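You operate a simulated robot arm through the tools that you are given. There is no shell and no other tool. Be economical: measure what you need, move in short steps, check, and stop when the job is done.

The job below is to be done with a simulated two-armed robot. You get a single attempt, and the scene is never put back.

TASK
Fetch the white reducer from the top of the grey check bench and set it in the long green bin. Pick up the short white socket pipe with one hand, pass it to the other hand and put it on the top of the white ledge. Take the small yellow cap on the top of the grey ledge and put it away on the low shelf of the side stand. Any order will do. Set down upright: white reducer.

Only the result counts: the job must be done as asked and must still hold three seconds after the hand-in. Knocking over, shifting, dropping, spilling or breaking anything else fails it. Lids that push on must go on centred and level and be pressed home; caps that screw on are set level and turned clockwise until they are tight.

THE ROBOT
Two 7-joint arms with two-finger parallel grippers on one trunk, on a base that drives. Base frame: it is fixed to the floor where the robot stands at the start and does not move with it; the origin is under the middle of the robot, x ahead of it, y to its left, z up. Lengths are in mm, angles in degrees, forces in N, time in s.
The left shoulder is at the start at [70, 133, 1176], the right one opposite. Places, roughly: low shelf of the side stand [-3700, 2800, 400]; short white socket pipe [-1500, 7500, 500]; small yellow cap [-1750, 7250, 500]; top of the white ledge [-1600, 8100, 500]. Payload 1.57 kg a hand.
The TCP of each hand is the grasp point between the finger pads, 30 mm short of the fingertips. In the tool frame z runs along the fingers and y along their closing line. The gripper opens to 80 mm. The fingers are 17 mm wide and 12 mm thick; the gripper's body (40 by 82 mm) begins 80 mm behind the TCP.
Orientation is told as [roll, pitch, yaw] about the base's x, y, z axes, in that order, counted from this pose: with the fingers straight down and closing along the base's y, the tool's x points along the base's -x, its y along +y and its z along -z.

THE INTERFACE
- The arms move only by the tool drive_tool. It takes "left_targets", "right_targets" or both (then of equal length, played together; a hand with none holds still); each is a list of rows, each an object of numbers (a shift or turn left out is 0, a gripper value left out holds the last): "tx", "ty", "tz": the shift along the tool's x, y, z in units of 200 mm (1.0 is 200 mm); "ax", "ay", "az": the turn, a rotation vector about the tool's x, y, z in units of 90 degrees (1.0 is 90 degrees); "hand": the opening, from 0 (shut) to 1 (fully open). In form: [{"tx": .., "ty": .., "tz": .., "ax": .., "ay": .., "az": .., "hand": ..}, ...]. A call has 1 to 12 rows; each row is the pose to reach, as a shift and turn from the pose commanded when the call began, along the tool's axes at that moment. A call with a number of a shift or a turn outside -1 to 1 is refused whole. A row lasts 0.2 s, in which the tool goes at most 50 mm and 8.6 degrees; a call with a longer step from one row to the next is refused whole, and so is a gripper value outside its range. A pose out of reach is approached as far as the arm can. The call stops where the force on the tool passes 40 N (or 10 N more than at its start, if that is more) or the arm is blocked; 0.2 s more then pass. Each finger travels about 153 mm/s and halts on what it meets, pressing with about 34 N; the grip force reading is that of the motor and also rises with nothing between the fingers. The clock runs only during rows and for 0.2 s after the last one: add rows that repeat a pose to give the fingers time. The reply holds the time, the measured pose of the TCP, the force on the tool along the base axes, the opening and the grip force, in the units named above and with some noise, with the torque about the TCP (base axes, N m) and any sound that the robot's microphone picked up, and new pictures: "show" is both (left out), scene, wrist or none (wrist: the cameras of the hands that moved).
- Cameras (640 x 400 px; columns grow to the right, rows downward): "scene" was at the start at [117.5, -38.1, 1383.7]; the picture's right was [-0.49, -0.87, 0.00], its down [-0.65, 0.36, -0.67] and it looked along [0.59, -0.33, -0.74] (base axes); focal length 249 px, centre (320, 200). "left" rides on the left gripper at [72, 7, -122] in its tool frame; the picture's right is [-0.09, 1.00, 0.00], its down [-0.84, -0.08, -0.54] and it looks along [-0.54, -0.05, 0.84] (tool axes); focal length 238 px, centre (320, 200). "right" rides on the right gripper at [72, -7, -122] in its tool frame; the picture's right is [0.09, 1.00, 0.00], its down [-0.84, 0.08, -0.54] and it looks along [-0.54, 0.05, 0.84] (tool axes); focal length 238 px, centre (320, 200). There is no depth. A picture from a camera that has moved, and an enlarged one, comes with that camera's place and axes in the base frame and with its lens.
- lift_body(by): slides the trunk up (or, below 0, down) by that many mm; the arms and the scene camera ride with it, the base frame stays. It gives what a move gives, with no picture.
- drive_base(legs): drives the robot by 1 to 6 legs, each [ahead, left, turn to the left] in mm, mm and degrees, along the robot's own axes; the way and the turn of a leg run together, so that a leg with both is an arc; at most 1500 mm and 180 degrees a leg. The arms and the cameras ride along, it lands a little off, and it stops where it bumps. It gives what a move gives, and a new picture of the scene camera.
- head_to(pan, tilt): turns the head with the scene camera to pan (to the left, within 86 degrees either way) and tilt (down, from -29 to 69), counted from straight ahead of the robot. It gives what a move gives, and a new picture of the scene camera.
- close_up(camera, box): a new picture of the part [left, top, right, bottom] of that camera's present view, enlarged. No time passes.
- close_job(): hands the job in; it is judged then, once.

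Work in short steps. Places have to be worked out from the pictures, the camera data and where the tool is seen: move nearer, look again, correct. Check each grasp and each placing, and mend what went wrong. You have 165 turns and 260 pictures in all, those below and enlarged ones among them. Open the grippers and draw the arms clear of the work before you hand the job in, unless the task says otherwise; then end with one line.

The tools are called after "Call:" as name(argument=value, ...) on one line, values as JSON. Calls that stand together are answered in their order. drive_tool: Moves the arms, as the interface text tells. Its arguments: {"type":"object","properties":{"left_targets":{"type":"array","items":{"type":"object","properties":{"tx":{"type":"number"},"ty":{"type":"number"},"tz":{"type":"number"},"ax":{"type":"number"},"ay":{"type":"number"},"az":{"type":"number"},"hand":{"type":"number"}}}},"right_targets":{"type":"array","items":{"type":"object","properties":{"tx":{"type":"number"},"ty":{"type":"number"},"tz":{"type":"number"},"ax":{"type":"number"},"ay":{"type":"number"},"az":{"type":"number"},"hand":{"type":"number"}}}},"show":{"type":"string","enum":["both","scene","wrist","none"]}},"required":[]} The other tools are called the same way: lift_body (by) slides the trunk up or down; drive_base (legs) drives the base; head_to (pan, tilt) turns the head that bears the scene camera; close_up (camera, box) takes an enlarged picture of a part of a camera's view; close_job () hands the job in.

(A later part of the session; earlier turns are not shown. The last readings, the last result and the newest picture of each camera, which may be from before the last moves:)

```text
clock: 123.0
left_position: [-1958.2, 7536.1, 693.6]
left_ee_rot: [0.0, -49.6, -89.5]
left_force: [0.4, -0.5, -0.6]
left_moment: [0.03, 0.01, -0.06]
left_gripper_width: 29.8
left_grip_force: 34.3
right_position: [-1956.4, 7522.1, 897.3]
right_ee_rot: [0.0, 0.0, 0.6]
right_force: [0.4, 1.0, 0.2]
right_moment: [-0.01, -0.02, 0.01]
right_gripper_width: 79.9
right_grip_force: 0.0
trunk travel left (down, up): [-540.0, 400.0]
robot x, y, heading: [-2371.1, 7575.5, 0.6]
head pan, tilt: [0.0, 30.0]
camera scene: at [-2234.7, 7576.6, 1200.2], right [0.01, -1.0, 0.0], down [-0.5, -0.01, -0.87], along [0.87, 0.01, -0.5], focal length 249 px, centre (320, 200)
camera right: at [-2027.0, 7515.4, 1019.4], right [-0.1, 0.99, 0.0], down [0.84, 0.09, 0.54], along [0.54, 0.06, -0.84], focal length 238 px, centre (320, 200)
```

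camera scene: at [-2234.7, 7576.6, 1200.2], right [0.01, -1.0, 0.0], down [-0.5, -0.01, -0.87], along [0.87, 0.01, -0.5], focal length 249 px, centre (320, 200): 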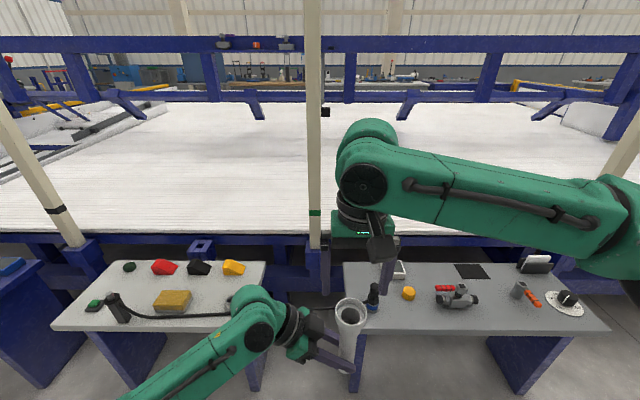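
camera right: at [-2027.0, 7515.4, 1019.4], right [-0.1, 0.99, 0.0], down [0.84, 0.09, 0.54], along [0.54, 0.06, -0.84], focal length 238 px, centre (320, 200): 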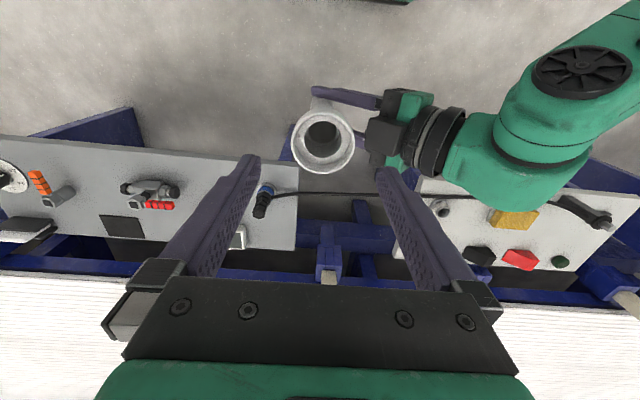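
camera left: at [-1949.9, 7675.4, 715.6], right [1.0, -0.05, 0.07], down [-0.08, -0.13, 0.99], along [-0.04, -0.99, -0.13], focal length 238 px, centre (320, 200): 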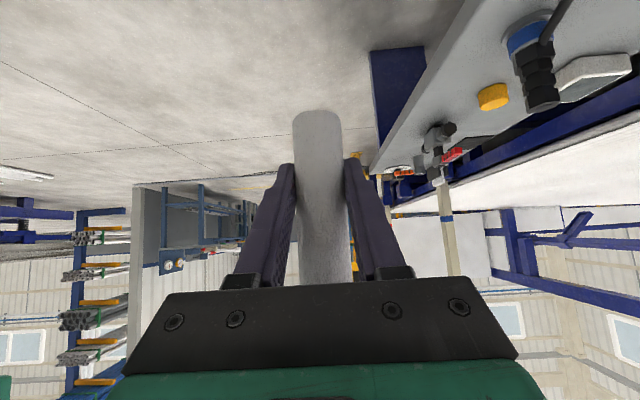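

Handover succeeded. Move the right hand aside, then strafe left to line up with the white ledge.

Call:
drive_tool(right_targets=[{"ty": -0.2}, {"ty": -0.4}, {"ty": -0.6}, {"ty": -0.8}, {"ty": -0.9}], show="none")

Call:
drive_base(legs=[[0, 430, -0.6], [130, 0, 0]])

Call:
head_to(pan=5, tilt=50)

Call:
close_up(camera="right", box=[0, 0, 640, 400])

```text
clock: 124.2
left_position: [-1958.2, 7536.1, 691.6]
left_ee_rot: [0.1, -49.5, -89.3]
left_force: [-0.5, 0.1, 0.5]
left_moment: [0.03, 0.02, 0.02]
left_gripper_width: 30.0
left_grip_force: 34.1
right_position: [-1954.9, 7345.1, 897.5]
right_ee_rot: [0.0, 0.0, 0.6]
right_force: [-0.1, -0.6, 0.8]
right_moment: [0.01, -0.02, -0.02]
right_gripper_width: 79.8
right_grip_force: 0.1
trunk travel left (down, up): [-540.0, 400.0]
robot x, y, heading: [-2371.1, 7574.1, 0.4]
head pan, tilt: [0.0, 30.0]
```

```text
clock: 127.7
left_position: [-1831.4, 7962.6, 692.3]
left_ee_rot: [-0.1, -49.5, -89.8]
left_force: [0.0, 0.3, -0.7]
left_moment: [0.0, -0.02, 0.0]
left_gripper_width: 29.8
left_grip_force: 34.0
right_position: [-1829.3, 7772.8, 898.8]
right_ee_rot: [0.1, 0.0, 0.2]
right_force: [0.6, -0.5, -0.3]
right_moment: [0.01, 0.02, -0.02]
right_gripper_width: 80.0
right_grip_force: 0.1
trunk travel left (down, up): [-540.0, 400.0]
robot x, y, heading: [-2248.3, 8004.9, 0.4]
head pan, tilt: [0.0, 30.0]
camera scene: at [-2107.8, 8006.1, 1200.2], right [0.0, -1.0, 0.0], down [-0.5, 0.0, -0.87], along [0.87, 0.0, -0.5], focal length 249 px, centre (320, 200)
```

scene: 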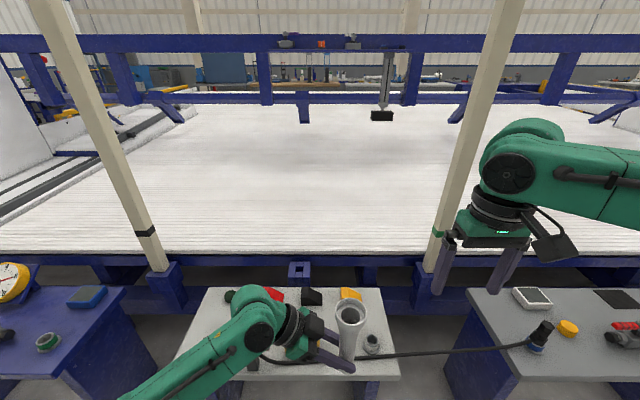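

```text
clock: 128.5
left_position: [-1831.6, 7963.3, 692.6]
left_ee_rot: [0.2, -49.6, -89.8]
left_force: [0.1, -0.4, -0.7]
left_moment: [-0.04, 0.01, 0.01]
left_gripper_width: 29.9
left_grip_force: 34.4
right_position: [-1828.8, 7771.7, 898.6]
right_ee_rot: [0.1, 0.0, 0.2]
right_force: [-1.3, 0.2, -0.3]
right_moment: [-0.02, 0.01, -0.01]
right_gripper_width: 79.9
right_grip_force: 0.1
trunk travel left (down, up): [-540.0, 400.0]
robot x, y, heading: [-2250.2, 8006.7, 0.3]
head pan, tilt: [5.0, 50.0]
camera scene: at [-2122.3, 8012.7, 1170.8], right [0.09, -1.0, 0.0], down [-0.76, -0.07, -0.64], along [0.64, 0.06, -0.77], focal length 249 px, centre (320, 200)
```

scene: 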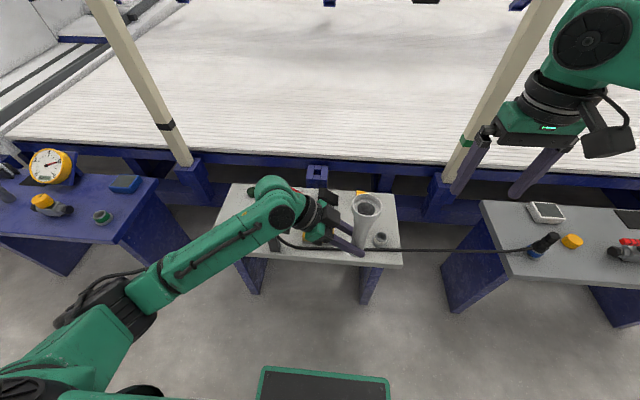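

```text
1.00 times, centred on (320, 200) of right
camera zoom: at [-1900.3, 7765.1, 1020.3], right [-0.1, 1.0, 0.0], down [0.84, 0.08, 0.54], along [0.54, 0.05, -0.84], focal length 238 px, centre (320, 200)
```

zoom: 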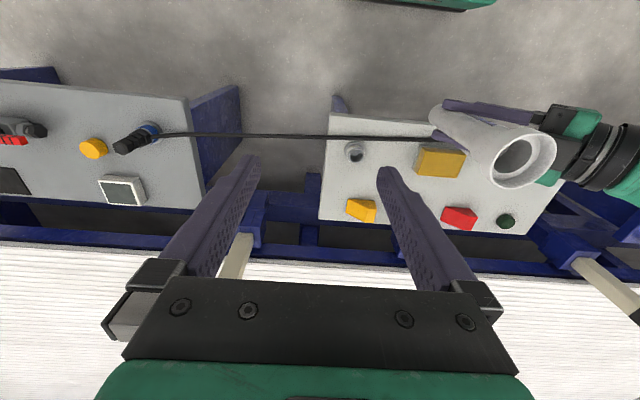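

White ledge free spot: about [−1650, 7945], between ring, sponge and wedges. Pipe is at ≈[−1831, 7953]; drive ahead 181 mm at current height.

Call:
drive_base(legs=[[181, -8, 0]])

Call:
lift_body(by=-80)

Call:
close_up(camera="left", box=[0, 0, 640, 400])

Call:
close_up(camera="right", box=[320, 0, 640, 200])

```text
clock: 130.0
left_position: [-1650.1, 7954.8, 692.4]
left_ee_rot: [0.0, -49.6, -90.0]
left_force: [0.2, -0.1, -1.1]
left_moment: [0.01, 0.02, -0.04]
left_gripper_width: 29.7
left_grip_force: 33.9
right_position: [-1649.0, 7763.3, 897.1]
right_ee_rot: [0.1, 0.0, 0.1]
right_force: [0.0, -0.6, 0.6]
right_moment: [0.01, 0.06, 0.01]
right_gripper_width: 79.8
right_grip_force: 0.1
trunk travel left (down, up): [-540.0, 400.0]
robot x, y, heading: [-2064.9, 7996.9, -0.0]
head pan, tilt: [5.0, 50.0]
camera scene: at [-1940.6, 8004.9, 1170.7], right [0.09, -1.0, 0.0], down [-0.76, -0.07, -0.64], along [0.64, 0.06, -0.77], focal length 249 px, centre (320, 200)
```

scene: 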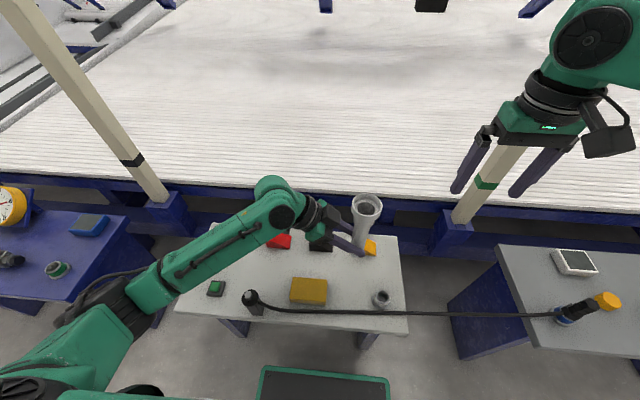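

```text
clock: 131.2
left_position: [-1650.5, 7953.6, 612.1]
left_ee_rot: [0.1, -49.5, -90.0]
left_force: [-0.1, -1.1, -0.2]
left_moment: [0.0, -0.02, 0.0]
left_gripper_width: 29.7
left_grip_force: 33.9
right_position: [-1649.0, 7763.9, 817.5]
right_ee_rot: [0.1, -0.1, 0.1]
right_force: [0.4, -0.3, 0.6]
right_moment: [-0.01, -0.01, 0.04]
right_gripper_width: 80.4
right_grip_force: 0.0
trunk travel left (down, up): [-460.0, 480.0]
robot x, y, heading: [-2063.5, 7998.0, -0.1]
head pan, tilt: [5.0, 50.0]
```

```text
1.00 times, centred on (320, 200) of left
camera zoom: at [-1643.9, 8094.9, 636.0], right [1.0, -0.06, 0.07], down [-0.08, -0.13, 0.99], along [-0.05, -0.99, -0.14], focal length 238 px, centre (320, 200)
```

zoom: 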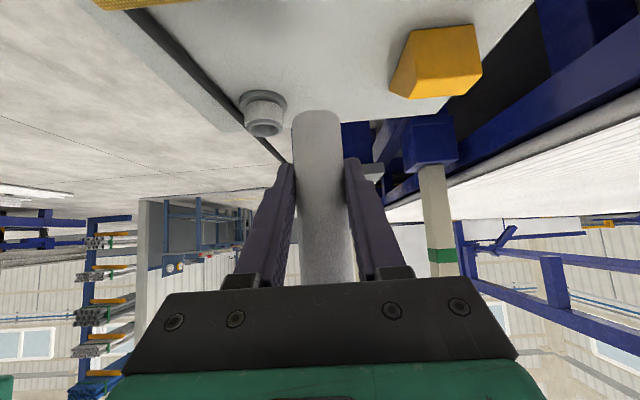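

```text
2.00 times, centred on (480, 100) of right
camera zoom: at [-1719.9, 7756.9, 940.4], right [-0.09, 1.0, 0.0], down [0.84, 0.08, 0.54], along [0.54, 0.05, -0.84], focal length 477 px, centre (0, 400)
```

zoom: 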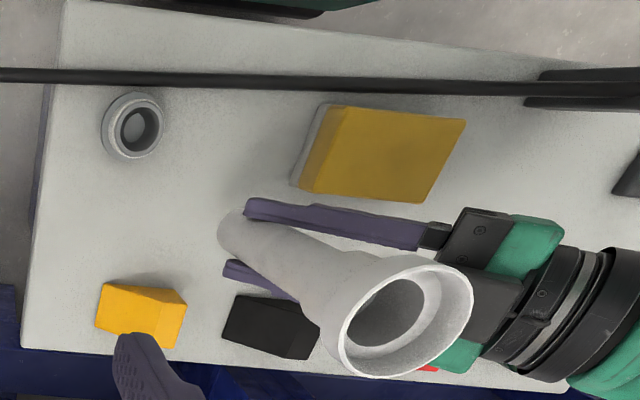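

The spot below is clear. Lower the trunk another 50 mm; then feel down with the arm.

Call:
lift_body(by=-50)

Call:
drive_tool(left_targets=[{"tx": 0.0114, "tz": 0.0097}, {"tx": 0.0229, "tz": 0.0194}, {"tx": 0.0343, "tz": 0.0292}, {"tx": 0.0343, "tz": 0.0292}], show="wrist")

```text
clock: 132.1
left_position: [-1650.3, 7953.6, 562.4]
left_ee_rot: [0.2, -49.6, -90.0]
left_force: [0.8, 0.7, -0.7]
left_moment: [0.03, 0.03, 0.0]
left_gripper_width: 29.8
left_grip_force: 34.1
right_position: [-1648.6, 7764.1, 767.7]
right_ee_rot: [0.1, -0.2, 0.1]
right_force: [0.2, 0.0, 1.0]
right_moment: [0.0, 0.04, -0.01]
right_gripper_width: 80.1
right_grip_force: 0.1
trunk travel left (down, up): [-410.0, 530.0]
robot x, y, heading: [-2067.0, 7995.4, -0.3]
head pan, tilt: [5.0, 50.0]
```

```text
clock: 133.1
left_position: [-1651.3, 7953.9, 554.4]
left_ee_rot: [0.0, -49.4, -90.0]
left_force: [-0.3, 0.2, -0.8]
left_moment: [0.03, 0.01, -0.03]
left_gripper_width: 29.5
left_grip_force: 33.7
right_position: [-1648.8, 7764.9, 767.5]
right_ee_rot: [0.0, 0.0, 0.2]
right_force: [-0.1, 0.2, 0.9]
right_moment: [0.0, -0.02, 0.0]
right_gripper_width: 80.0
right_grip_force: 0.0
trunk travel left (down, up): [-410.0, 530.0]
robot x, y, heading: [-2067.1, 7997.7, -0.0]
head pan, tilt: [5.0, 50.0]
camera left: at [-1644.3, 8095.0, 576.7], right [1.0, -0.06, 0.07], down [-0.08, -0.13, 0.99], along [-0.05, -0.99, -0.14], focal length 238 px, centre (320, 200)
```

left: 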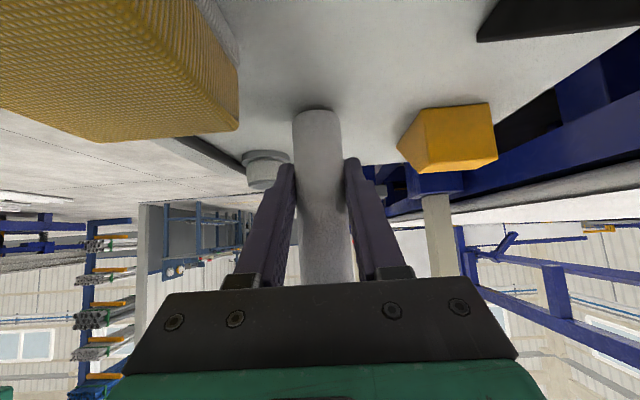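

Nearly touching. Continue in 2 mm steps to feel contact.

Call:
drive_tool(left_targets=[{"tx": 0.0076, "tz": 0.0065}, {"tx": 0.0152, "tz": 0.013}, {"tx": 0.019, "tz": 0.0162}, {"tx": 0.019, "tz": 0.0162}], show="none")

```text
clock: 134.1
left_position: [-1651.2, 7954.5, 548.1]
left_ee_rot: [0.1, -49.5, -90.0]
left_force: [0.2, -0.3, -1.2]
left_moment: [0.01, 0.04, -0.03]
left_gripper_width: 29.6
left_grip_force: 34.3
right_position: [-1648.6, 7764.3, 767.4]
right_ee_rot: [0.1, 0.0, 0.0]
right_force: [-0.4, 0.3, 0.6]
right_moment: [0.05, 0.02, -0.02]
right_gripper_width: 79.9
right_grip_force: 0.1
trunk travel left (down, up): [-410.0, 530.0]
robot x, y, heading: [-2065.1, 7997.3, -0.0]
head pan, tilt: [5.0, 50.0]
```

Call:
drive_tool(left_targets=[{"tx": 0.0057, "tz": 0.0049}, {"tx": 0.0114, "tz": 0.0097}, {"tx": 0.0152, "tz": 0.013}, {"tx": 0.019, "tz": 0.0162}, {"tx": 0.019, "tz": 0.0162}], show="wrist")

```text
clock: 135.3
left_position: [-1651.2, 7955.1, 547.3]
left_ee_rot: [0.8, -49.8, -90.5]
left_force: [-1.7, 5.4, 29.8]
left_moment: [-0.04, 0.18, 0.0]
left_gripper_width: 29.9
left_grip_force: 33.8
right_position: [-1651.6, 7765.7, 770.1]
right_ee_rot: [0.0, -0.3, 0.1]
right_force: [-0.9, 0.1, 1.4]
right_moment: [0.01, 0.0, 0.01]
right_gripper_width: 79.9
right_grip_force: 0.0
trunk travel left (down, up): [-410.0, 530.0]
robot x, y, heading: [-2067.3, 7997.2, 0.1]
head pan, tilt: [5.0, 50.0]
camera left: at [-1644.5, 8095.1, 570.2], right [1.0, -0.06, 0.08], down [-0.09, -0.13, 0.99], along [-0.05, -0.99, -0.13], focal length 238 px, centre (320, 200)
```

left: 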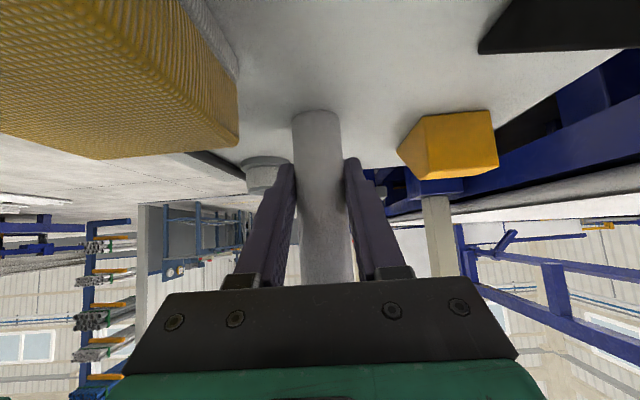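

Contact with 30 N. Ease 2.5 mm and open the left gripper to about 52 mm.

Call:
drive_tool(left_targets=[{"tx": -0.0115, "tz": -0.0098}, {"tx": -0.0115, "tz": -0.0098}, {"tx": -0.0115, "tz": -0.0098, "hand": 0.45}, {"tx": -0.0115, "tz": -0.0098, "hand": 0.65}, {"tx": -0.0115, "tz": -0.0098, "hand": 0.65}], show="wrist")

```text
clock: 136.5
left_position: [-1650.1, 7955.0, 545.9]
left_ee_rot: [0.0, -49.4, -90.0]
left_force: [-0.1, -0.1, -0.3]
left_moment: [-0.01, -0.02, 0.01]
left_gripper_width: 52.1
left_grip_force: 0.1
right_position: [-1649.2, 7762.7, 768.3]
right_ee_rot: [0.1, -0.2, 0.1]
right_force: [-0.2, 0.1, -1.0]
right_moment: [-0.01, -0.01, -0.02]
right_gripper_width: 80.3
right_grip_force: 0.0
trunk travel left (down, up): [-410.0, 530.0]
robot x, y, heading: [-2067.8, 7996.3, 0.3]
head pan, tilt: [5.0, 50.0]
camera left: at [-1644.0, 8095.2, 569.8], right [1.0, -0.06, 0.07], down [-0.08, -0.13, 0.99], along [-0.05, -0.99, -0.14], focal length 238 px, centre (320, 200)
```

left: 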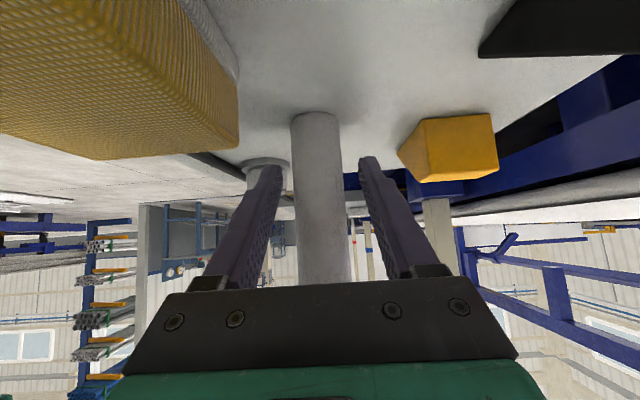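

Pipe stands free. Retract the left hand 180 mm back along its axis.

Call:
drive_tool(left_targets=[{"tz": -0.1}, {"tz": -0.25}, {"tz": -0.45}, {"tz": -0.65}, {"tz": -0.85}, {"tz": -0.9}], show="both")

```text
clock: 137.9
left_position: [-1650.0, 8091.0, 664.1]
left_ee_rot: [0.1, -49.4, -90.0]
left_force: [0.2, 0.5, -0.2]
left_moment: [-0.03, 0.02, -0.01]
left_gripper_width: 52.1
left_grip_force: 0.0
right_position: [-1648.5, 7763.2, 766.9]
right_ee_rot: [0.0, 0.0, 0.1]
right_force: [0.7, 0.3, 0.9]
right_moment: [0.03, -0.02, 0.03]
right_gripper_width: 80.2
right_grip_force: 0.0
trunk travel left (down, up): [-410.0, 530.0]
robot x, y, heading: [-2064.2, 7994.7, -0.0]
head pan, tilt: [5.0, 50.0]
camera scene: at [-1941.2, 8004.9, 1040.7], right [0.09, -1.0, 0.0], down [-0.76, -0.07, -0.64], along [0.64, 0.06, -0.77], focal length 249 px, centre (320, 200)
camera left: at [-1642.8, 8232.3, 686.8], right [1.0, -0.06, 0.07], down [-0.08, -0.13, 0.99], along [-0.05, -0.99, -0.14], focal length 238 px, centre (320, 200)
```

scene: 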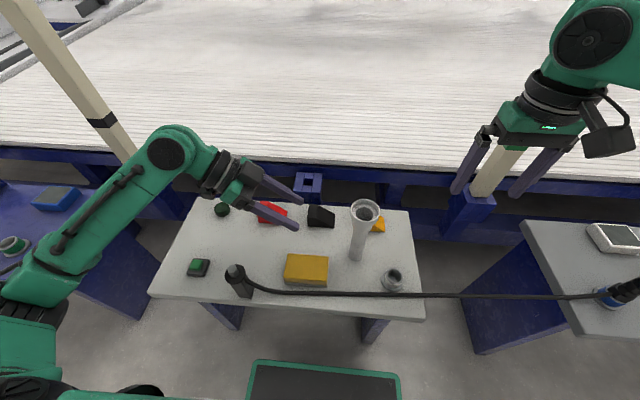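
left: 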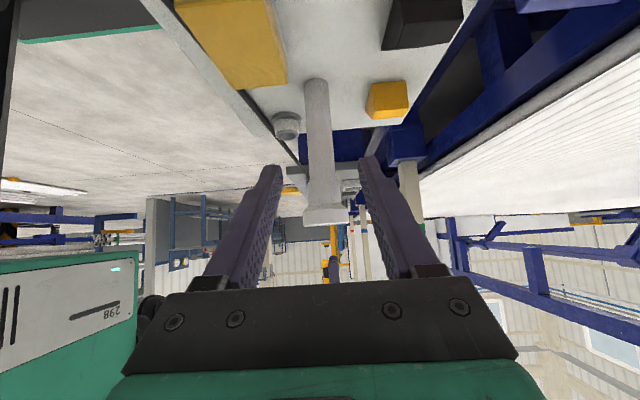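

The pipe stands upright on the white ledge. Raise the trunk, back off, and then test a forward-pointing pose for the low shelf in free space.

Call:
lift_body(by=120)

Call:
drive_base(legs=[[-600, 0, 0]])

Call:
drive_tool(left_targets=[{"ay": 0.09}, {"ay": 0.18}, {"ay": 0.27}, {"ay": 0.36}, {"ay": 0.45}, {"ay": 0.54}, {"ay": 0.55}], show="none")

Call:
drive_tool(left_targets=[{"az": -0.09}, {"az": -0.18}, {"az": -0.27}, {"az": -0.36}, {"az": -0.45}, {"az": -0.54}, {"az": -0.63}, {"az": -0.72}, {"az": -0.81}, {"az": -0.9}, {"az": -0.99}, {"az": -1.0}], show="none")

```text
clock: 139.4
left_position: [-1649.1, 8090.5, 784.5]
left_ee_rot: [0.1, -49.5, -90.1]
left_force: [0.0, 0.0, 0.5]
left_moment: [0.01, 0.01, 0.0]
left_gripper_width: 52.0
left_grip_force: 0.0
right_position: [-1649.5, 7764.7, 888.1]
right_ee_rot: [0.1, 0.0, 0.2]
right_force: [-0.8, 0.0, 0.0]
right_moment: [-0.01, 0.01, 0.03]
right_gripper_width: 79.9
right_grip_force: 0.1
trunk travel left (down, up): [-530.0, 410.0]
robot x, y, heading: [-2066.6, 7996.7, 0.1]
head pan, tilt: [5.0, 50.0]
```

```text
clock: 142.8
left_position: [-2248.0, 8090.8, 783.2]
left_ee_rot: [0.0, -49.5, -89.8]
left_force: [-0.5, 0.3, -0.1]
left_moment: [0.02, -0.02, -0.02]
left_gripper_width: 52.2
left_grip_force: 0.0
right_position: [-2247.0, 7763.8, 889.7]
right_ee_rot: [0.0, -0.1, 0.4]
right_force: [-1.7, 0.5, -0.8]
right_moment: [-0.03, -0.03, -0.01]
right_gripper_width: 79.9
right_grip_force: 0.0
trunk travel left (down, up): [-530.0, 410.0]
robot x, y, heading: [-2663.3, 7993.1, 0.3]
head pan, tilt: [5.0, 50.0]
camera scene: at [-2540.1, 8004.0, 1160.8], right [0.09, -1.0, 0.0], down [-0.76, -0.07, -0.64], along [0.64, 0.06, -0.77], focal length 249 px, centre (320, 200)
```

scene: 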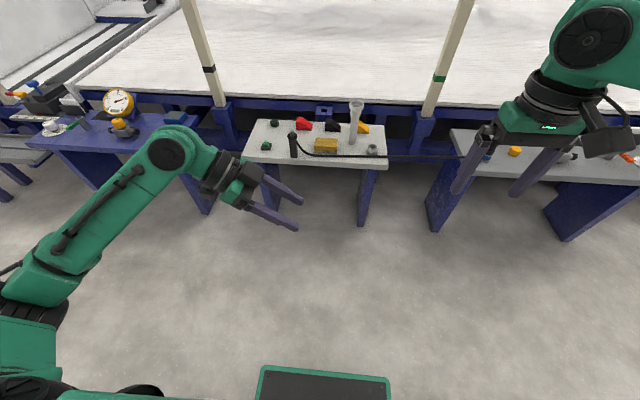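

```text
clock: 144.4
left_position: [-2248.3, 8090.9, 783.5]
left_ee_rot: [0.0, 0.2, -89.7]
left_force: [-0.3, -0.6, 0.3]
left_moment: [-0.03, 0.02, -0.02]
left_gripper_width: 51.9
left_grip_force: 0.1
right_position: [-2247.6, 7763.5, 887.2]
right_ee_rot: [-0.1, 0.0, 0.2]
right_force: [-0.3, 0.0, -0.3]
right_moment: [-0.02, -0.01, 0.0]
right_gripper_width: 80.0
right_grip_force: 0.1
trunk travel left (down, up): [-530.0, 410.0]
robot x, y, heading: [-2666.7, 7994.4, 0.2]
head pan, tilt: [5.0, 50.0]
```

```text
clock: 147.0
left_position: [-2247.6, 8091.2, 783.8]
left_ee_rot: [0.0, 0.1, 0.4]
left_force: [0.1, -0.1, 0.8]
left_moment: [0.01, 0.01, 0.02]
left_gripper_width: 52.1
left_grip_force: 0.1
right_position: [-2246.8, 7764.3, 889.1]
right_ee_rot: [0.1, 0.0, 0.3]
right_force: [0.1, -0.1, 0.3]
right_moment: [-0.03, -0.03, 0.01]
right_gripper_width: 79.9
right_grip_force: 0.0
trunk travel left (down, up): [-530.0, 410.0]
robot x, y, heading: [-2664.9, 7996.2, 0.2]
head pan, tilt: [5.0, 50.0]
```

Now test forward pitch of the left hand in free air, farther out and lower.

Call:
drive_tool(left_targets=[{"tx": -0.1, "ty": 0.05, "tz": 0.1}, {"ay": -0.09, "tx": -0.2, "ty": 0.1, "tz": 0.2}, {"ay": -0.18, "tx": -0.3, "ty": 0.15, "tz": 0.3}, {"ay": -0.27, "tx": -0.4, "ty": 0.15, "tz": 0.3}, {"ay": -0.36, "tx": -0.5, "ty": 0.15, "tz": 0.3}, {"ay": -0.45, "tx": -0.6, "ty": 0.15, "tz": 0.3}, {"ay": -0.54, "tx": -0.7, "ty": 0.15, "tz": 0.3}, {"ay": -0.63, "tx": -0.8, "ty": 0.15, "tz": 0.3}], show="scene")

```text
clock: 148.8
left_position: [-2087.8, 8121.6, 723.1]
left_ee_rot: [0.0, -56.9, 0.1]
left_force: [0.5, -0.2, 0.2]
left_moment: [0.0, 0.03, 0.01]
left_gripper_width: 51.9
left_grip_force: 0.1
right_position: [-2246.1, 7765.0, 886.4]
right_ee_rot: [0.0, -0.1, 0.3]
right_force: [0.9, -0.6, 0.1]
right_moment: [-0.01, 0.0, 0.01]
right_gripper_width: 79.8
right_grip_force: 0.1
trunk travel left (down, up): [-530.0, 410.0]
robot x, y, heading: [-2666.5, 7992.6, 0.1]
head pan, tilt: [5.0, 50.0]
camera scene: at [-2539.5, 8003.9, 1160.7], right [0.09, -1.0, 0.0], down [-0.76, -0.07, -0.64], along [0.64, 0.06, -0.77], focal length 249 px, centre (320, 200)
```

scene: 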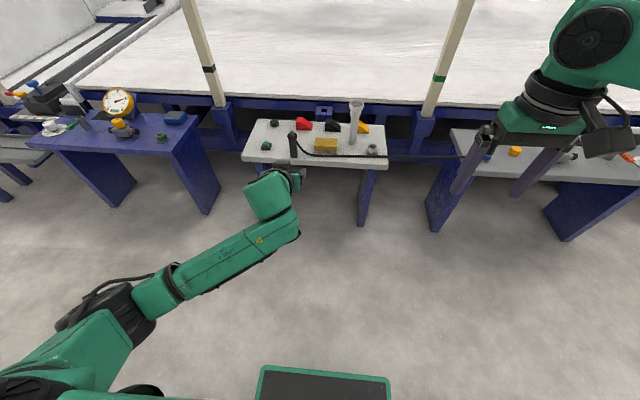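

The forward-pitched pose works at about 580 mm out. Change pitch to −45°, then drive to line the left hand up with the cap on the grey ledge.

Call:
drive_tool(left_targets=[{"ay": 0.07, "hand": 0.8}, {"ay": 0.132, "hand": 0.8}, {"ay": 0.132, "hand": 0.8}], show="none")

Call:
drive_base(legs=[[0, -838, 0], [330, 0, 0]])

Call:
close_up(camera="left", box=[0, 0, 640, 400])

Call:
close_up(camera="right", box=[0, 0, 640, 400])

```text
clock: 149.6
left_position: [-2087.8, 8122.1, 724.3]
left_ee_rot: [-0.1, -44.7, 0.1]
left_force: [-0.5, -0.1, -0.5]
left_moment: [0.02, 0.0, -0.01]
left_gripper_width: 64.1
left_grip_force: 0.0
right_position: [-2246.6, 7764.0, 888.1]
right_ee_rot: [0.1, -0.2, 0.3]
right_force: [0.8, 0.3, -0.6]
right_moment: [0.03, -0.01, 0.02]
right_gripper_width: 80.0
right_grip_force: 0.2
trunk travel left (down, up): [-530.0, 410.0]
robot x, y, heading: [-2667.6, 7997.5, 0.3]
head pan, tilt: [5.0, 50.0]
```

```text
clock: 155.8
left_position: [-1750.5, 7302.0, 724.4]
left_ee_rot: [-0.1, -44.9, 1.0]
left_force: [0.7, -0.4, 0.0]
left_moment: [-0.02, -0.02, 0.01]
left_gripper_width: 64.0
left_grip_force: 0.1
right_position: [-1905.7, 6942.6, 889.3]
right_ee_rot: [0.1, 0.0, 1.0]
right_force: [0.0, 0.5, -0.5]
right_moment: [-0.01, 0.01, 0.03]
right_gripper_width: 79.8
right_grip_force: 0.1
trunk travel left (down, up): [-530.0, 410.0]
robot x, y, heading: [-2326.6, 7169.0, 1.0]
head pan, tilt: [5.0, 50.0]
camera scene: at [-2202.1, 7178.4, 1160.7], right [0.1, -0.99, 0.0], down [-0.76, -0.08, -0.64], along [0.64, 0.07, -0.77], focal length 249 px, centre (320, 200)
```

scene: 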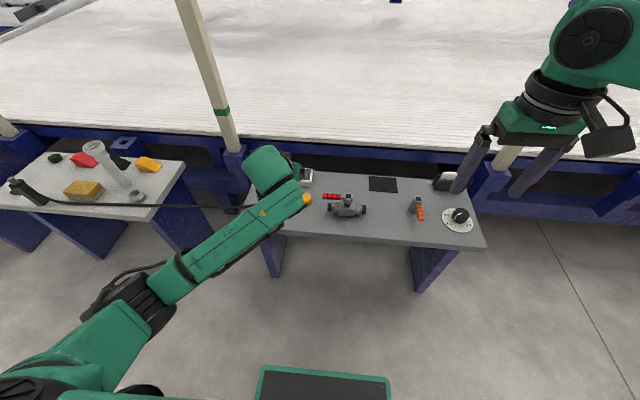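

```text
1.00 times, centred on (320, 200) of left
camera zoom: at [-1888.7, 7307.5, 757.6], right [0.05, 1.0, 0.06], down [0.21, -0.07, 0.97], along [0.98, -0.03, -0.22], focal length 238 px, centre (320, 200)
```

zoom: 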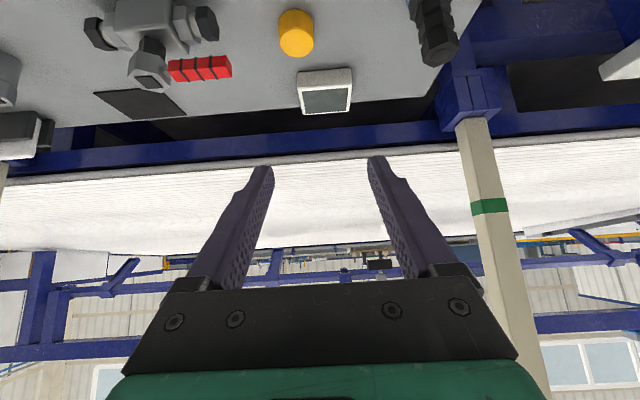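

```text
1.00 times, centred on (320, 200) of right
camera zoom: at [-1976.7, 6933.8, 1010.1], right [-0.11, 0.99, 0.0], down [0.83, 0.09, 0.54], along [0.54, 0.06, -0.84], focal length 238 px, centre (320, 200)
```

zoom: 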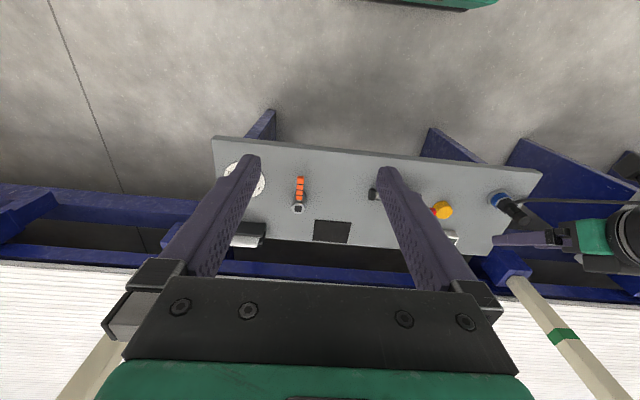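

Cap seen where expected ([−1662, 7285]). Zoom in to get its height and diameter.

Call:
close_up(camera="left", box=[256, 0, 336, 70])

```text
5.71 times, centred on (296, 35) of left
camera zoom: at [-1888.7, 7307.5, 757.6], right [0.05, 1.0, 0.06], down [0.21, -0.07, 0.97], along [0.98, -0.03, -0.22], focal length 1362 px, centre (457, 1143)
```

zoom: 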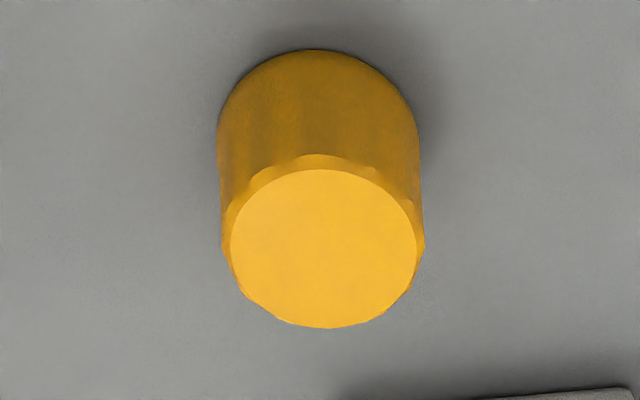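

Cap: axis [−1663, 7286], z 497–525, Ø≈40. Bring the base forward so the tilted fingers can descend vertically around it.

Call:
drive_base(legs=[[72, -7, -1]])

Call:
lift_body(by=-110)

Call:
close_up(camera="left", box=[0, 0, 640, 400])

```text
clock: 156.8
left_position: [-1678.3, 7285.3, 723.1]
left_ee_rot: [0.1, -44.8, 0.0]
left_force: [-0.6, -0.9, -0.5]
left_moment: [0.01, 0.02, -0.01]
left_gripper_width: 63.9
left_grip_force: 0.1
right_position: [-1839.9, 6927.6, 887.3]
right_ee_rot: [0.1, 0.1, 0.0]
right_force: [0.9, -0.2, 0.6]
right_moment: [0.03, 0.02, -0.02]
right_gripper_width: 79.8
right_grip_force: 0.1
trunk travel left (down, up): [-530.0, 410.0]
robot x, y, heading: [-2256.4, 7162.1, 0.1]
head pan, tilt: [5.0, 50.0]
camera scene: at [-2130.1, 7169.6, 1160.6], right [0.09, -1.0, 0.0], down [-0.76, -0.07, -0.64], along [0.64, 0.06, -0.77], focal length 249 px, centre (320, 200)
```

scene: 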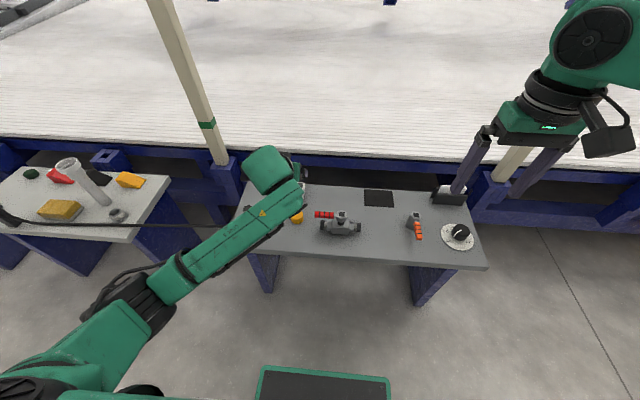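

```text
clock: 158.2
left_position: [-1678.5, 7284.6, 613.8]
left_ee_rot: [0.1, -44.8, 0.0]
left_force: [0.5, -0.5, -0.5]
left_moment: [-0.02, -0.01, -0.03]
left_gripper_width: 64.0
left_grip_force: 0.0
right_position: [-1837.9, 6929.1, 777.6]
right_ee_rot: [0.1, -0.1, 0.1]
right_force: [-0.3, 0.3, -0.3]
right_moment: [-0.02, -0.02, 0.0]
right_gripper_width: 80.0
right_grip_force: 0.1
trunk travel left (down, up): [-420.0, 520.0]
robot x, y, heading: [-2256.2, 7160.6, -0.3]
head pan, tilt: [5.0, 50.0]
```

```text
1.00 times, centred on (320, 200) of left
camera zoom: at [-1815.4, 7293.5, 647.9], right [0.07, 1.0, 0.06], down [0.21, -0.08, 0.97], along [0.98, -0.05, -0.21], focal length 238 px, centre (320, 200)
```

zoom: 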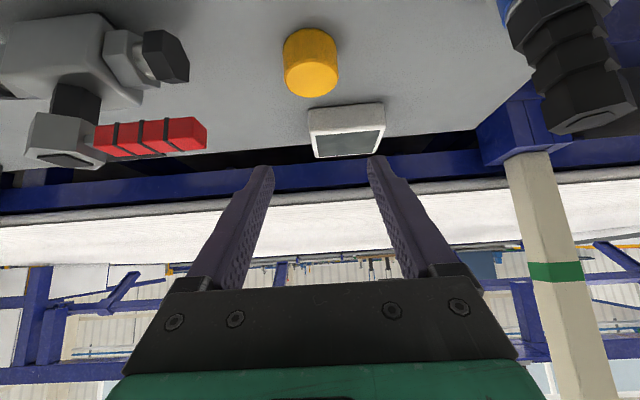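

Aligned within a few mm. Lower the trunk 75 mm and look again.

Call:
lift_body(by=-75)

Call:
close_up(camera="left", box=[0, 0, 640, 400])

```text
clock: 159.4
left_position: [-1677.9, 7285.5, 539.6]
left_ee_rot: [0.0, -44.9, 0.0]
left_force: [-0.1, -0.4, 0.0]
left_moment: [0.02, 0.02, 0.0]
left_gripper_width: 64.1
left_grip_force: 0.0
right_position: [-1837.8, 6928.9, 703.4]
right_ee_rot: [-0.1, -0.1, 0.0]
right_force: [0.1, -0.2, -0.2]
right_moment: [-0.01, -0.02, 0.0]
right_gripper_width: 79.9
right_grip_force: 0.0
trunk travel left (down, up): [-345.0, 595.0]
robot x, y, heading: [-2258.2, 7164.6, 0.0]
head pan, tilt: [5.0, 50.0]
```

```text
1.00 times, centred on (320, 200) of left
camera zoom: at [-1815.4, 7293.5, 572.9], right [0.07, 1.0, 0.06], down [0.21, -0.08, 0.97], along [0.98, -0.05, -0.21], focal length 238 px, centre (320, 200)
```

zoom: 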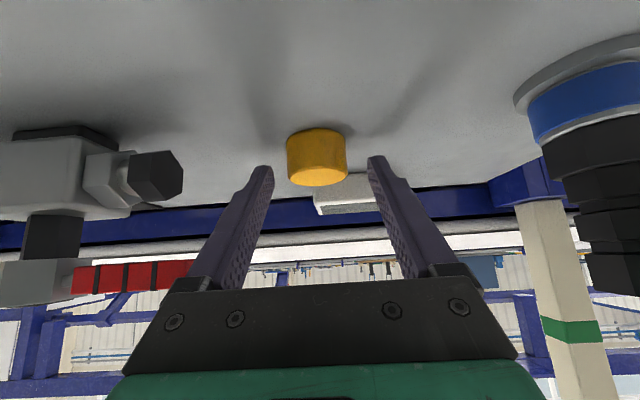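

Lower 10 mm and forward 3 mm, then close on the cap.

Call:
drive_tool(left_targets=[{"tx": 0.012, "tz": 0.023}, {"tx": 0.025, "tz": 0.046}, {"tx": 0.025, "tz": 0.046}, {"tx": 0.025, "tz": 0.046, "hand": 0.3}, {"tx": 0.025, "tz": 0.046, "hand": 0.3}, {"tx": 0.025, "tz": 0.046, "hand": 0.3}], show="wrist")

```text
clock: 160.8
left_position: [-1675.2, 7285.6, 528.9]
left_ee_rot: [0.0, -44.9, 0.0]
left_force: [0.1, 0.7, -0.4]
left_moment: [-0.03, 0.02, 0.01]
left_gripper_width: 41.2
left_grip_force: 33.9
right_position: [-1839.2, 6929.0, 702.9]
right_ee_rot: [0.1, -0.1, -0.1]
right_force: [0.0, -0.1, 0.1]
right_moment: [-0.01, -0.01, 0.0]
right_gripper_width: 80.0
right_grip_force: 0.0
trunk travel left (down, up): [-345.0, 595.0]
robot x, y, heading: [-2257.5, 7164.4, -0.4]
head pan, tilt: [5.0, 50.0]
camera left: at [-1812.2, 7293.4, 562.9], right [0.07, 1.0, 0.06], down [0.21, -0.08, 0.97], along [0.98, -0.05, -0.21], focal length 238 px, centre (320, 200)
```

left: 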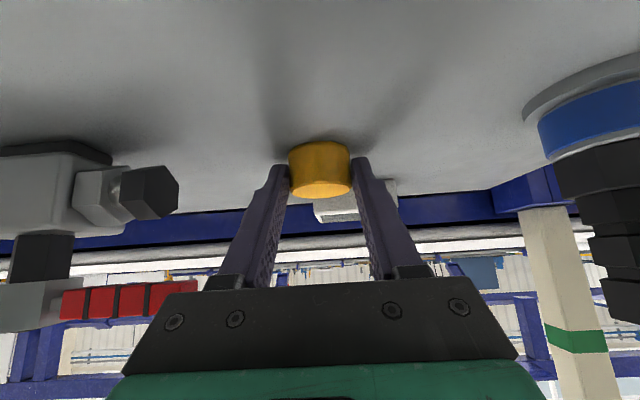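

Cap gripped (41 mm). Raise by trunk and back away.

Call:
lift_body(by=200)

Call:
drive_base(legs=[[-750, 0, 0]])

Call:
close_up(camera="left", box=[0, 0, 640, 400])

```text
clock: 162.9
left_position: [-1675.7, 7285.2, 729.2]
left_ee_rot: [0.0, -44.9, 0.1]
left_force: [-0.5, -0.1, 0.4]
left_moment: [0.02, 0.01, 0.02]
left_gripper_width: 41.1
left_grip_force: 34.6
right_position: [-1839.8, 6928.3, 902.1]
right_ee_rot: [0.1, -0.1, 0.0]
right_force: [-0.2, -0.3, 0.2]
right_moment: [0.03, -0.02, 0.03]
right_gripper_width: 80.0
right_grip_force: 0.1
trunk travel left (down, up): [-545.0, 395.0]
robot x, y, heading: [-2253.1, 7165.8, -0.2]
head pan, tilt: [5.0, 50.0]
```

```text
clock: 167.1
left_position: [-2438.6, 7287.8, 728.0]
left_ee_rot: [0.0, -44.9, 0.5]
left_force: [0.5, -0.2, -0.7]
left_moment: [0.02, 0.03, 0.01]
left_gripper_width: 41.1
left_grip_force: 34.1
right_position: [-2599.4, 6929.4, 901.5]
right_ee_rot: [0.1, -0.1, 0.6]
right_force: [-0.9, -0.3, -0.4]
right_moment: [-0.05, 0.02, 0.02]
right_gripper_width: 79.9
right_grip_force: 0.1
trunk travel left (down, up): [-545.0, 395.0]
robot x, y, heading: [-3017.8, 7158.2, 0.5]
head pan, tilt: [5.0, 50.0]
camera scene: at [-2893.9, 7167.8, 1175.8], right [0.1, -1.0, 0.0], down [-0.76, -0.07, -0.64], along [0.64, 0.06, -0.77], focal length 249 px, centre (320, 200)
```

scene: 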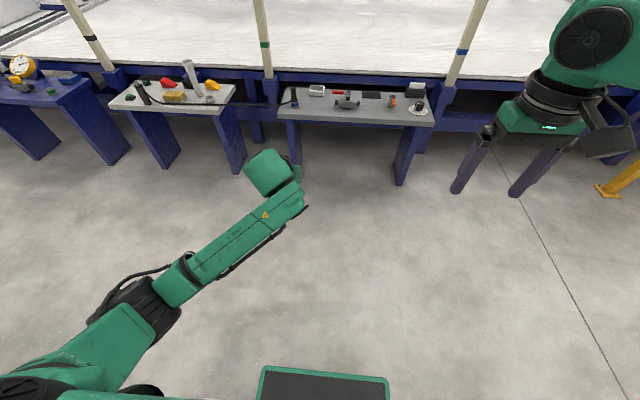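

```text
1.00 times, centred on (320, 200) of left
camera zoom: at [-2576.1, 7294.8, 763.0], right [0.06, 1.0, 0.06], down [0.21, -0.08, 0.97], along [0.98, -0.04, -0.21], focal length 238 px, centre (320, 200)
```

zoom: 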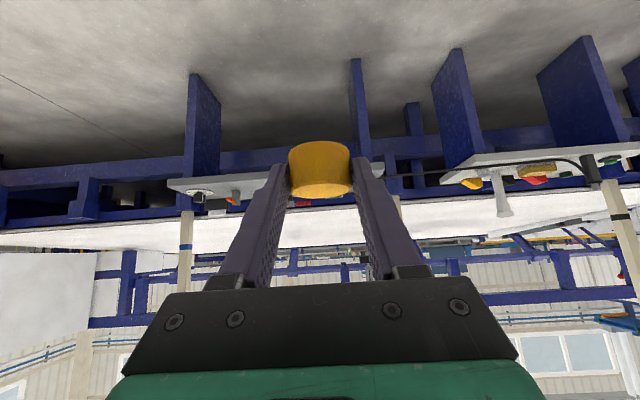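

Cap held level; pipe still upright. Drive back down the corridor: turn to face −y and go 3 m.

Call:
drive_base(legs=[[0, 0, -90.5], [1500, 50, 0], [1500, 0, 0]])

Call:
head_to(pan=-30, tilt=25)

```text
refused: leg 2 is longer than a leg can be; nothing moved
```

```text
clock: 168.1
left_position: [-2439.7, 7288.6, 729.9]
left_ee_rot: [0.1, -44.9, 0.6]
left_force: [-1.4, 0.3, -0.2]
left_moment: [-0.01, -0.01, -0.02]
left_gripper_width: 40.7
left_grip_force: 34.2
right_position: [-2600.4, 6928.6, 902.5]
right_ee_rot: [0.1, -0.2, 0.6]
right_force: [-0.3, 0.6, 0.4]
right_moment: [0.01, -0.01, 0.03]
right_gripper_width: 79.9
right_grip_force: 0.1
trunk travel left (down, up): [-545.0, 395.0]
robot x, y, heading: [-3020.5, 7157.5, 0.5]
head pan, tilt: [-30.0, 25.0]
camera scene: at [-2890.0, 7115.1, 1213.2], right [-0.49, -0.87, 0.0], down [-0.37, 0.21, -0.91], along [0.79, -0.45, -0.42], focal length 249 px, centre (320, 200)
```

scene: 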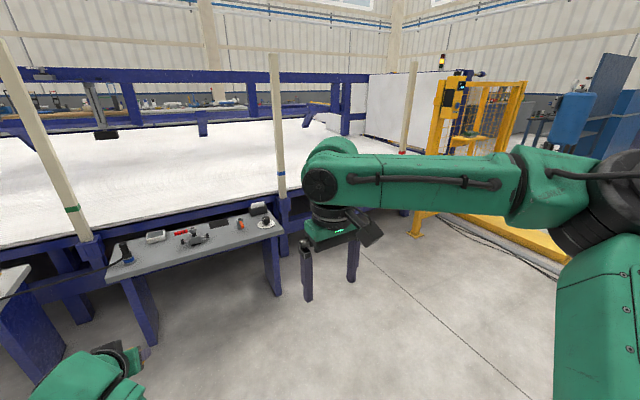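

The leg was slightly too long; retry with shorter legs.

Call:
drive_base(legs=[[0, 0, -90.5], [1450, 40, 0], [1450, 0, 0]])

Call:
head_to(pan=-25, tilt=25)

```text
clock: 185.8
left_position: [-2830.6, 3697.6, 729.9]
left_ee_rot: [-0.1, -44.9, -89.8]
left_force: [0.1, 0.2, -1.1]
left_moment: [0.0, 0.01, 0.02]
left_gripper_width: 39.7
left_grip_force: 33.9
right_position: [-3187.6, 3858.8, 903.5]
right_ee_rot: [0.1, -0.2, -89.7]
right_force: [-0.4, 0.4, -0.6]
right_moment: [0.01, 0.02, -0.01]
right_gripper_width: 80.0
right_grip_force: 0.1
trunk travel left (down, up): [-545.0, 395.0]
robot x, y, heading: [-2956.4, 4277.4, -89.7]
head pan, tilt: [-30.0, 25.0]
camera scene: at [-3003.1, 4148.6, 1213.2], right [-0.87, 0.5, 0.0], down [0.21, 0.37, -0.91], along [-0.45, -0.79, -0.42], focal length 249 px, centre (320, 200)
```

scene: 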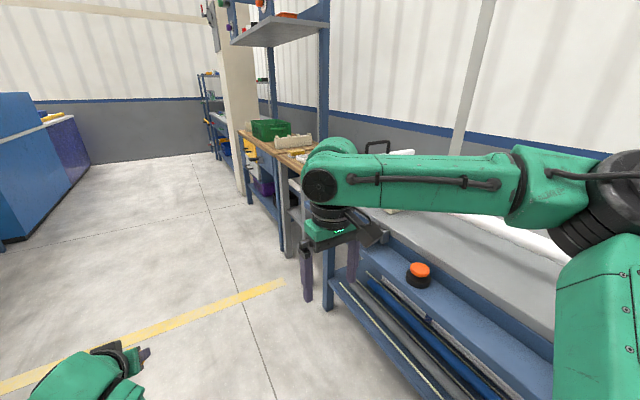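

```text
clock: 186.5
left_position: [-2830.6, 3698.3, 728.3]
left_ee_rot: [0.1, -45.0, -89.7]
left_force: [-0.1, 0.8, -0.4]
left_moment: [0.04, -0.01, 0.02]
left_gripper_width: 39.5
left_grip_force: 34.2
right_position: [-3187.9, 3859.4, 902.4]
right_ee_rot: [0.1, -0.1, -89.8]
right_force: [0.1, 0.1, -0.1]
right_moment: [0.0, -0.02, 0.02]
right_gripper_width: 80.0
right_grip_force: 0.1
trunk travel left (down, up): [-545.0, 395.0]
robot x, y, heading: [-2957.3, 4282.0, -89.7]
head pan, tilt: [-25.0, 25.0]
camera scene: at [-2996.0, 4145.0, 1213.2], right [-0.91, 0.42, 0.0], down [0.18, 0.38, -0.91], along [-0.38, -0.82, -0.42], focal length 249 px, centre (320, 200)
```

scene: 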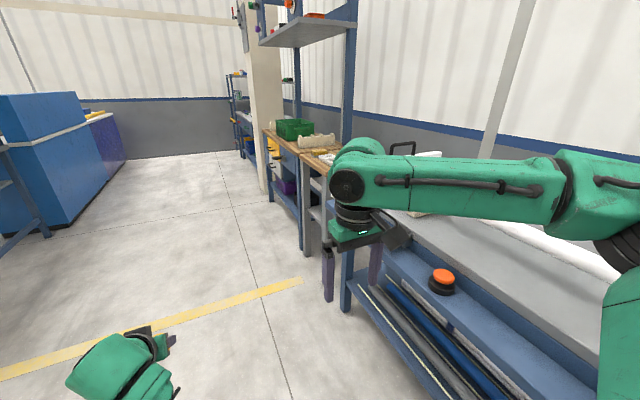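

Check the cap in the grip since the width drifted slightly.

Call:
close_up(camera="left", box=[220, 100, 420, 300])

```text
2.00 times, centred on (320, 200) of left
camera zoom: at [-2823.5, 3836.5, 762.9], right [1.0, -0.06, 0.07], down [-0.08, -0.21, 0.97], along [-0.04, -0.98, -0.21], focal length 477 px, centre (320, 200)
```

zoom: 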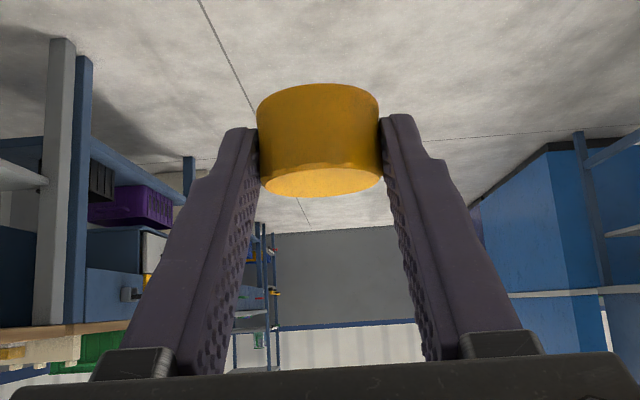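

Cap sits as before. Continue: go ahead and right of the table, turn to face −x, then slide toward the stand.

Call:
drive_base(legs=[[580, 350, 0], [0, 0, -90], [0, 600, 0]])

Call:
head_to(pan=15, tilt=35)

```text
clock: 196.9
left_position: [-3168.2, 2983.4, 728.9]
left_ee_rot: [0.0, -44.9, -178.9]
left_force: [-1.7, -0.2, -0.2]
left_moment: [0.02, 0.01, 0.0]
left_gripper_width: 38.7
left_grip_force: 34.4
right_position: [-3010.7, 3343.9, 902.6]
right_ee_rot: [0.0, -0.1, -178.9]
right_force: [0.2, 0.3, 0.5]
right_moment: [0.0, 0.0, 0.02]
right_gripper_width: 79.9
right_grip_force: 0.1
trunk travel left (down, up): [-545.0, 395.0]
robot x, y, heading: [-2587.7, 3120.1, -178.9]
head pan, tilt: [-25.0, 25.0]
camera scene: at [-2725.4, 3154.7, 1213.2], right [0.41, 0.91, 0.0], down [0.39, -0.17, -0.91], along [-0.83, 0.37, -0.42], focal length 249 px, centre (320, 200)
```

scene: 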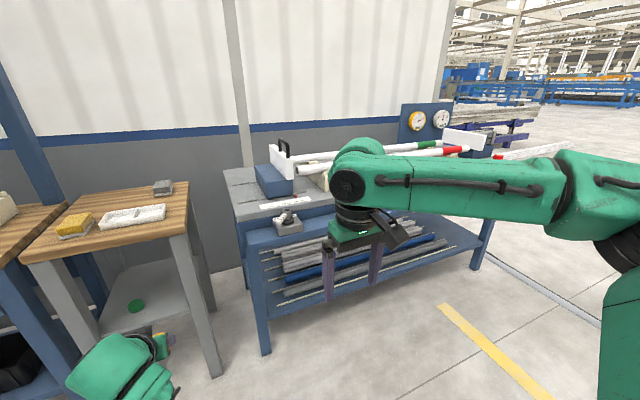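

```text
clock: 198.0
left_position: [-3167.0, 2984.5, 729.3]
left_ee_rot: [0.0, -44.9, -178.9]
left_force: [0.2, -0.2, -0.5]
left_moment: [-0.02, 0.0, 0.0]
left_gripper_width: 38.6
left_grip_force: 33.8
right_position: [-3011.1, 3344.9, 903.9]
right_ee_rot: [0.1, 0.0, -179.0]
right_force: [0.3, -0.1, 0.7]
right_moment: [0.01, 0.02, -0.02]
right_gripper_width: 80.0
right_grip_force: 0.1
trunk travel left (down, up): [-545.0, 395.0]
robot x, y, heading: [-2584.8, 3115.6, -179.1]
head pan, tilt: [15.0, 35.0]
camera scene: at [-2725.9, 3093.3, 1197.5], right [-0.28, 0.96, 0.0], down [0.55, 0.16, -0.82], along [-0.79, -0.23, -0.57], focal length 249 px, centre (320, 200)
```

scene: 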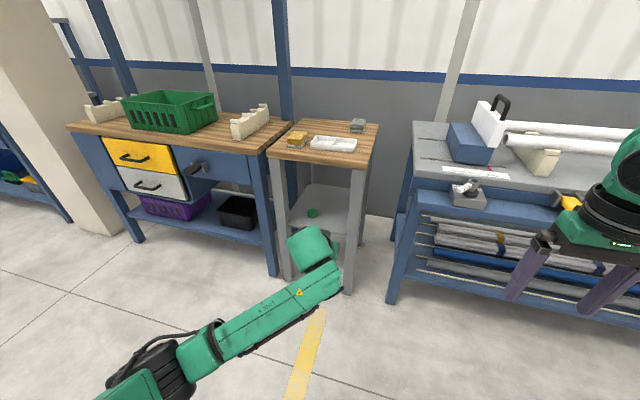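

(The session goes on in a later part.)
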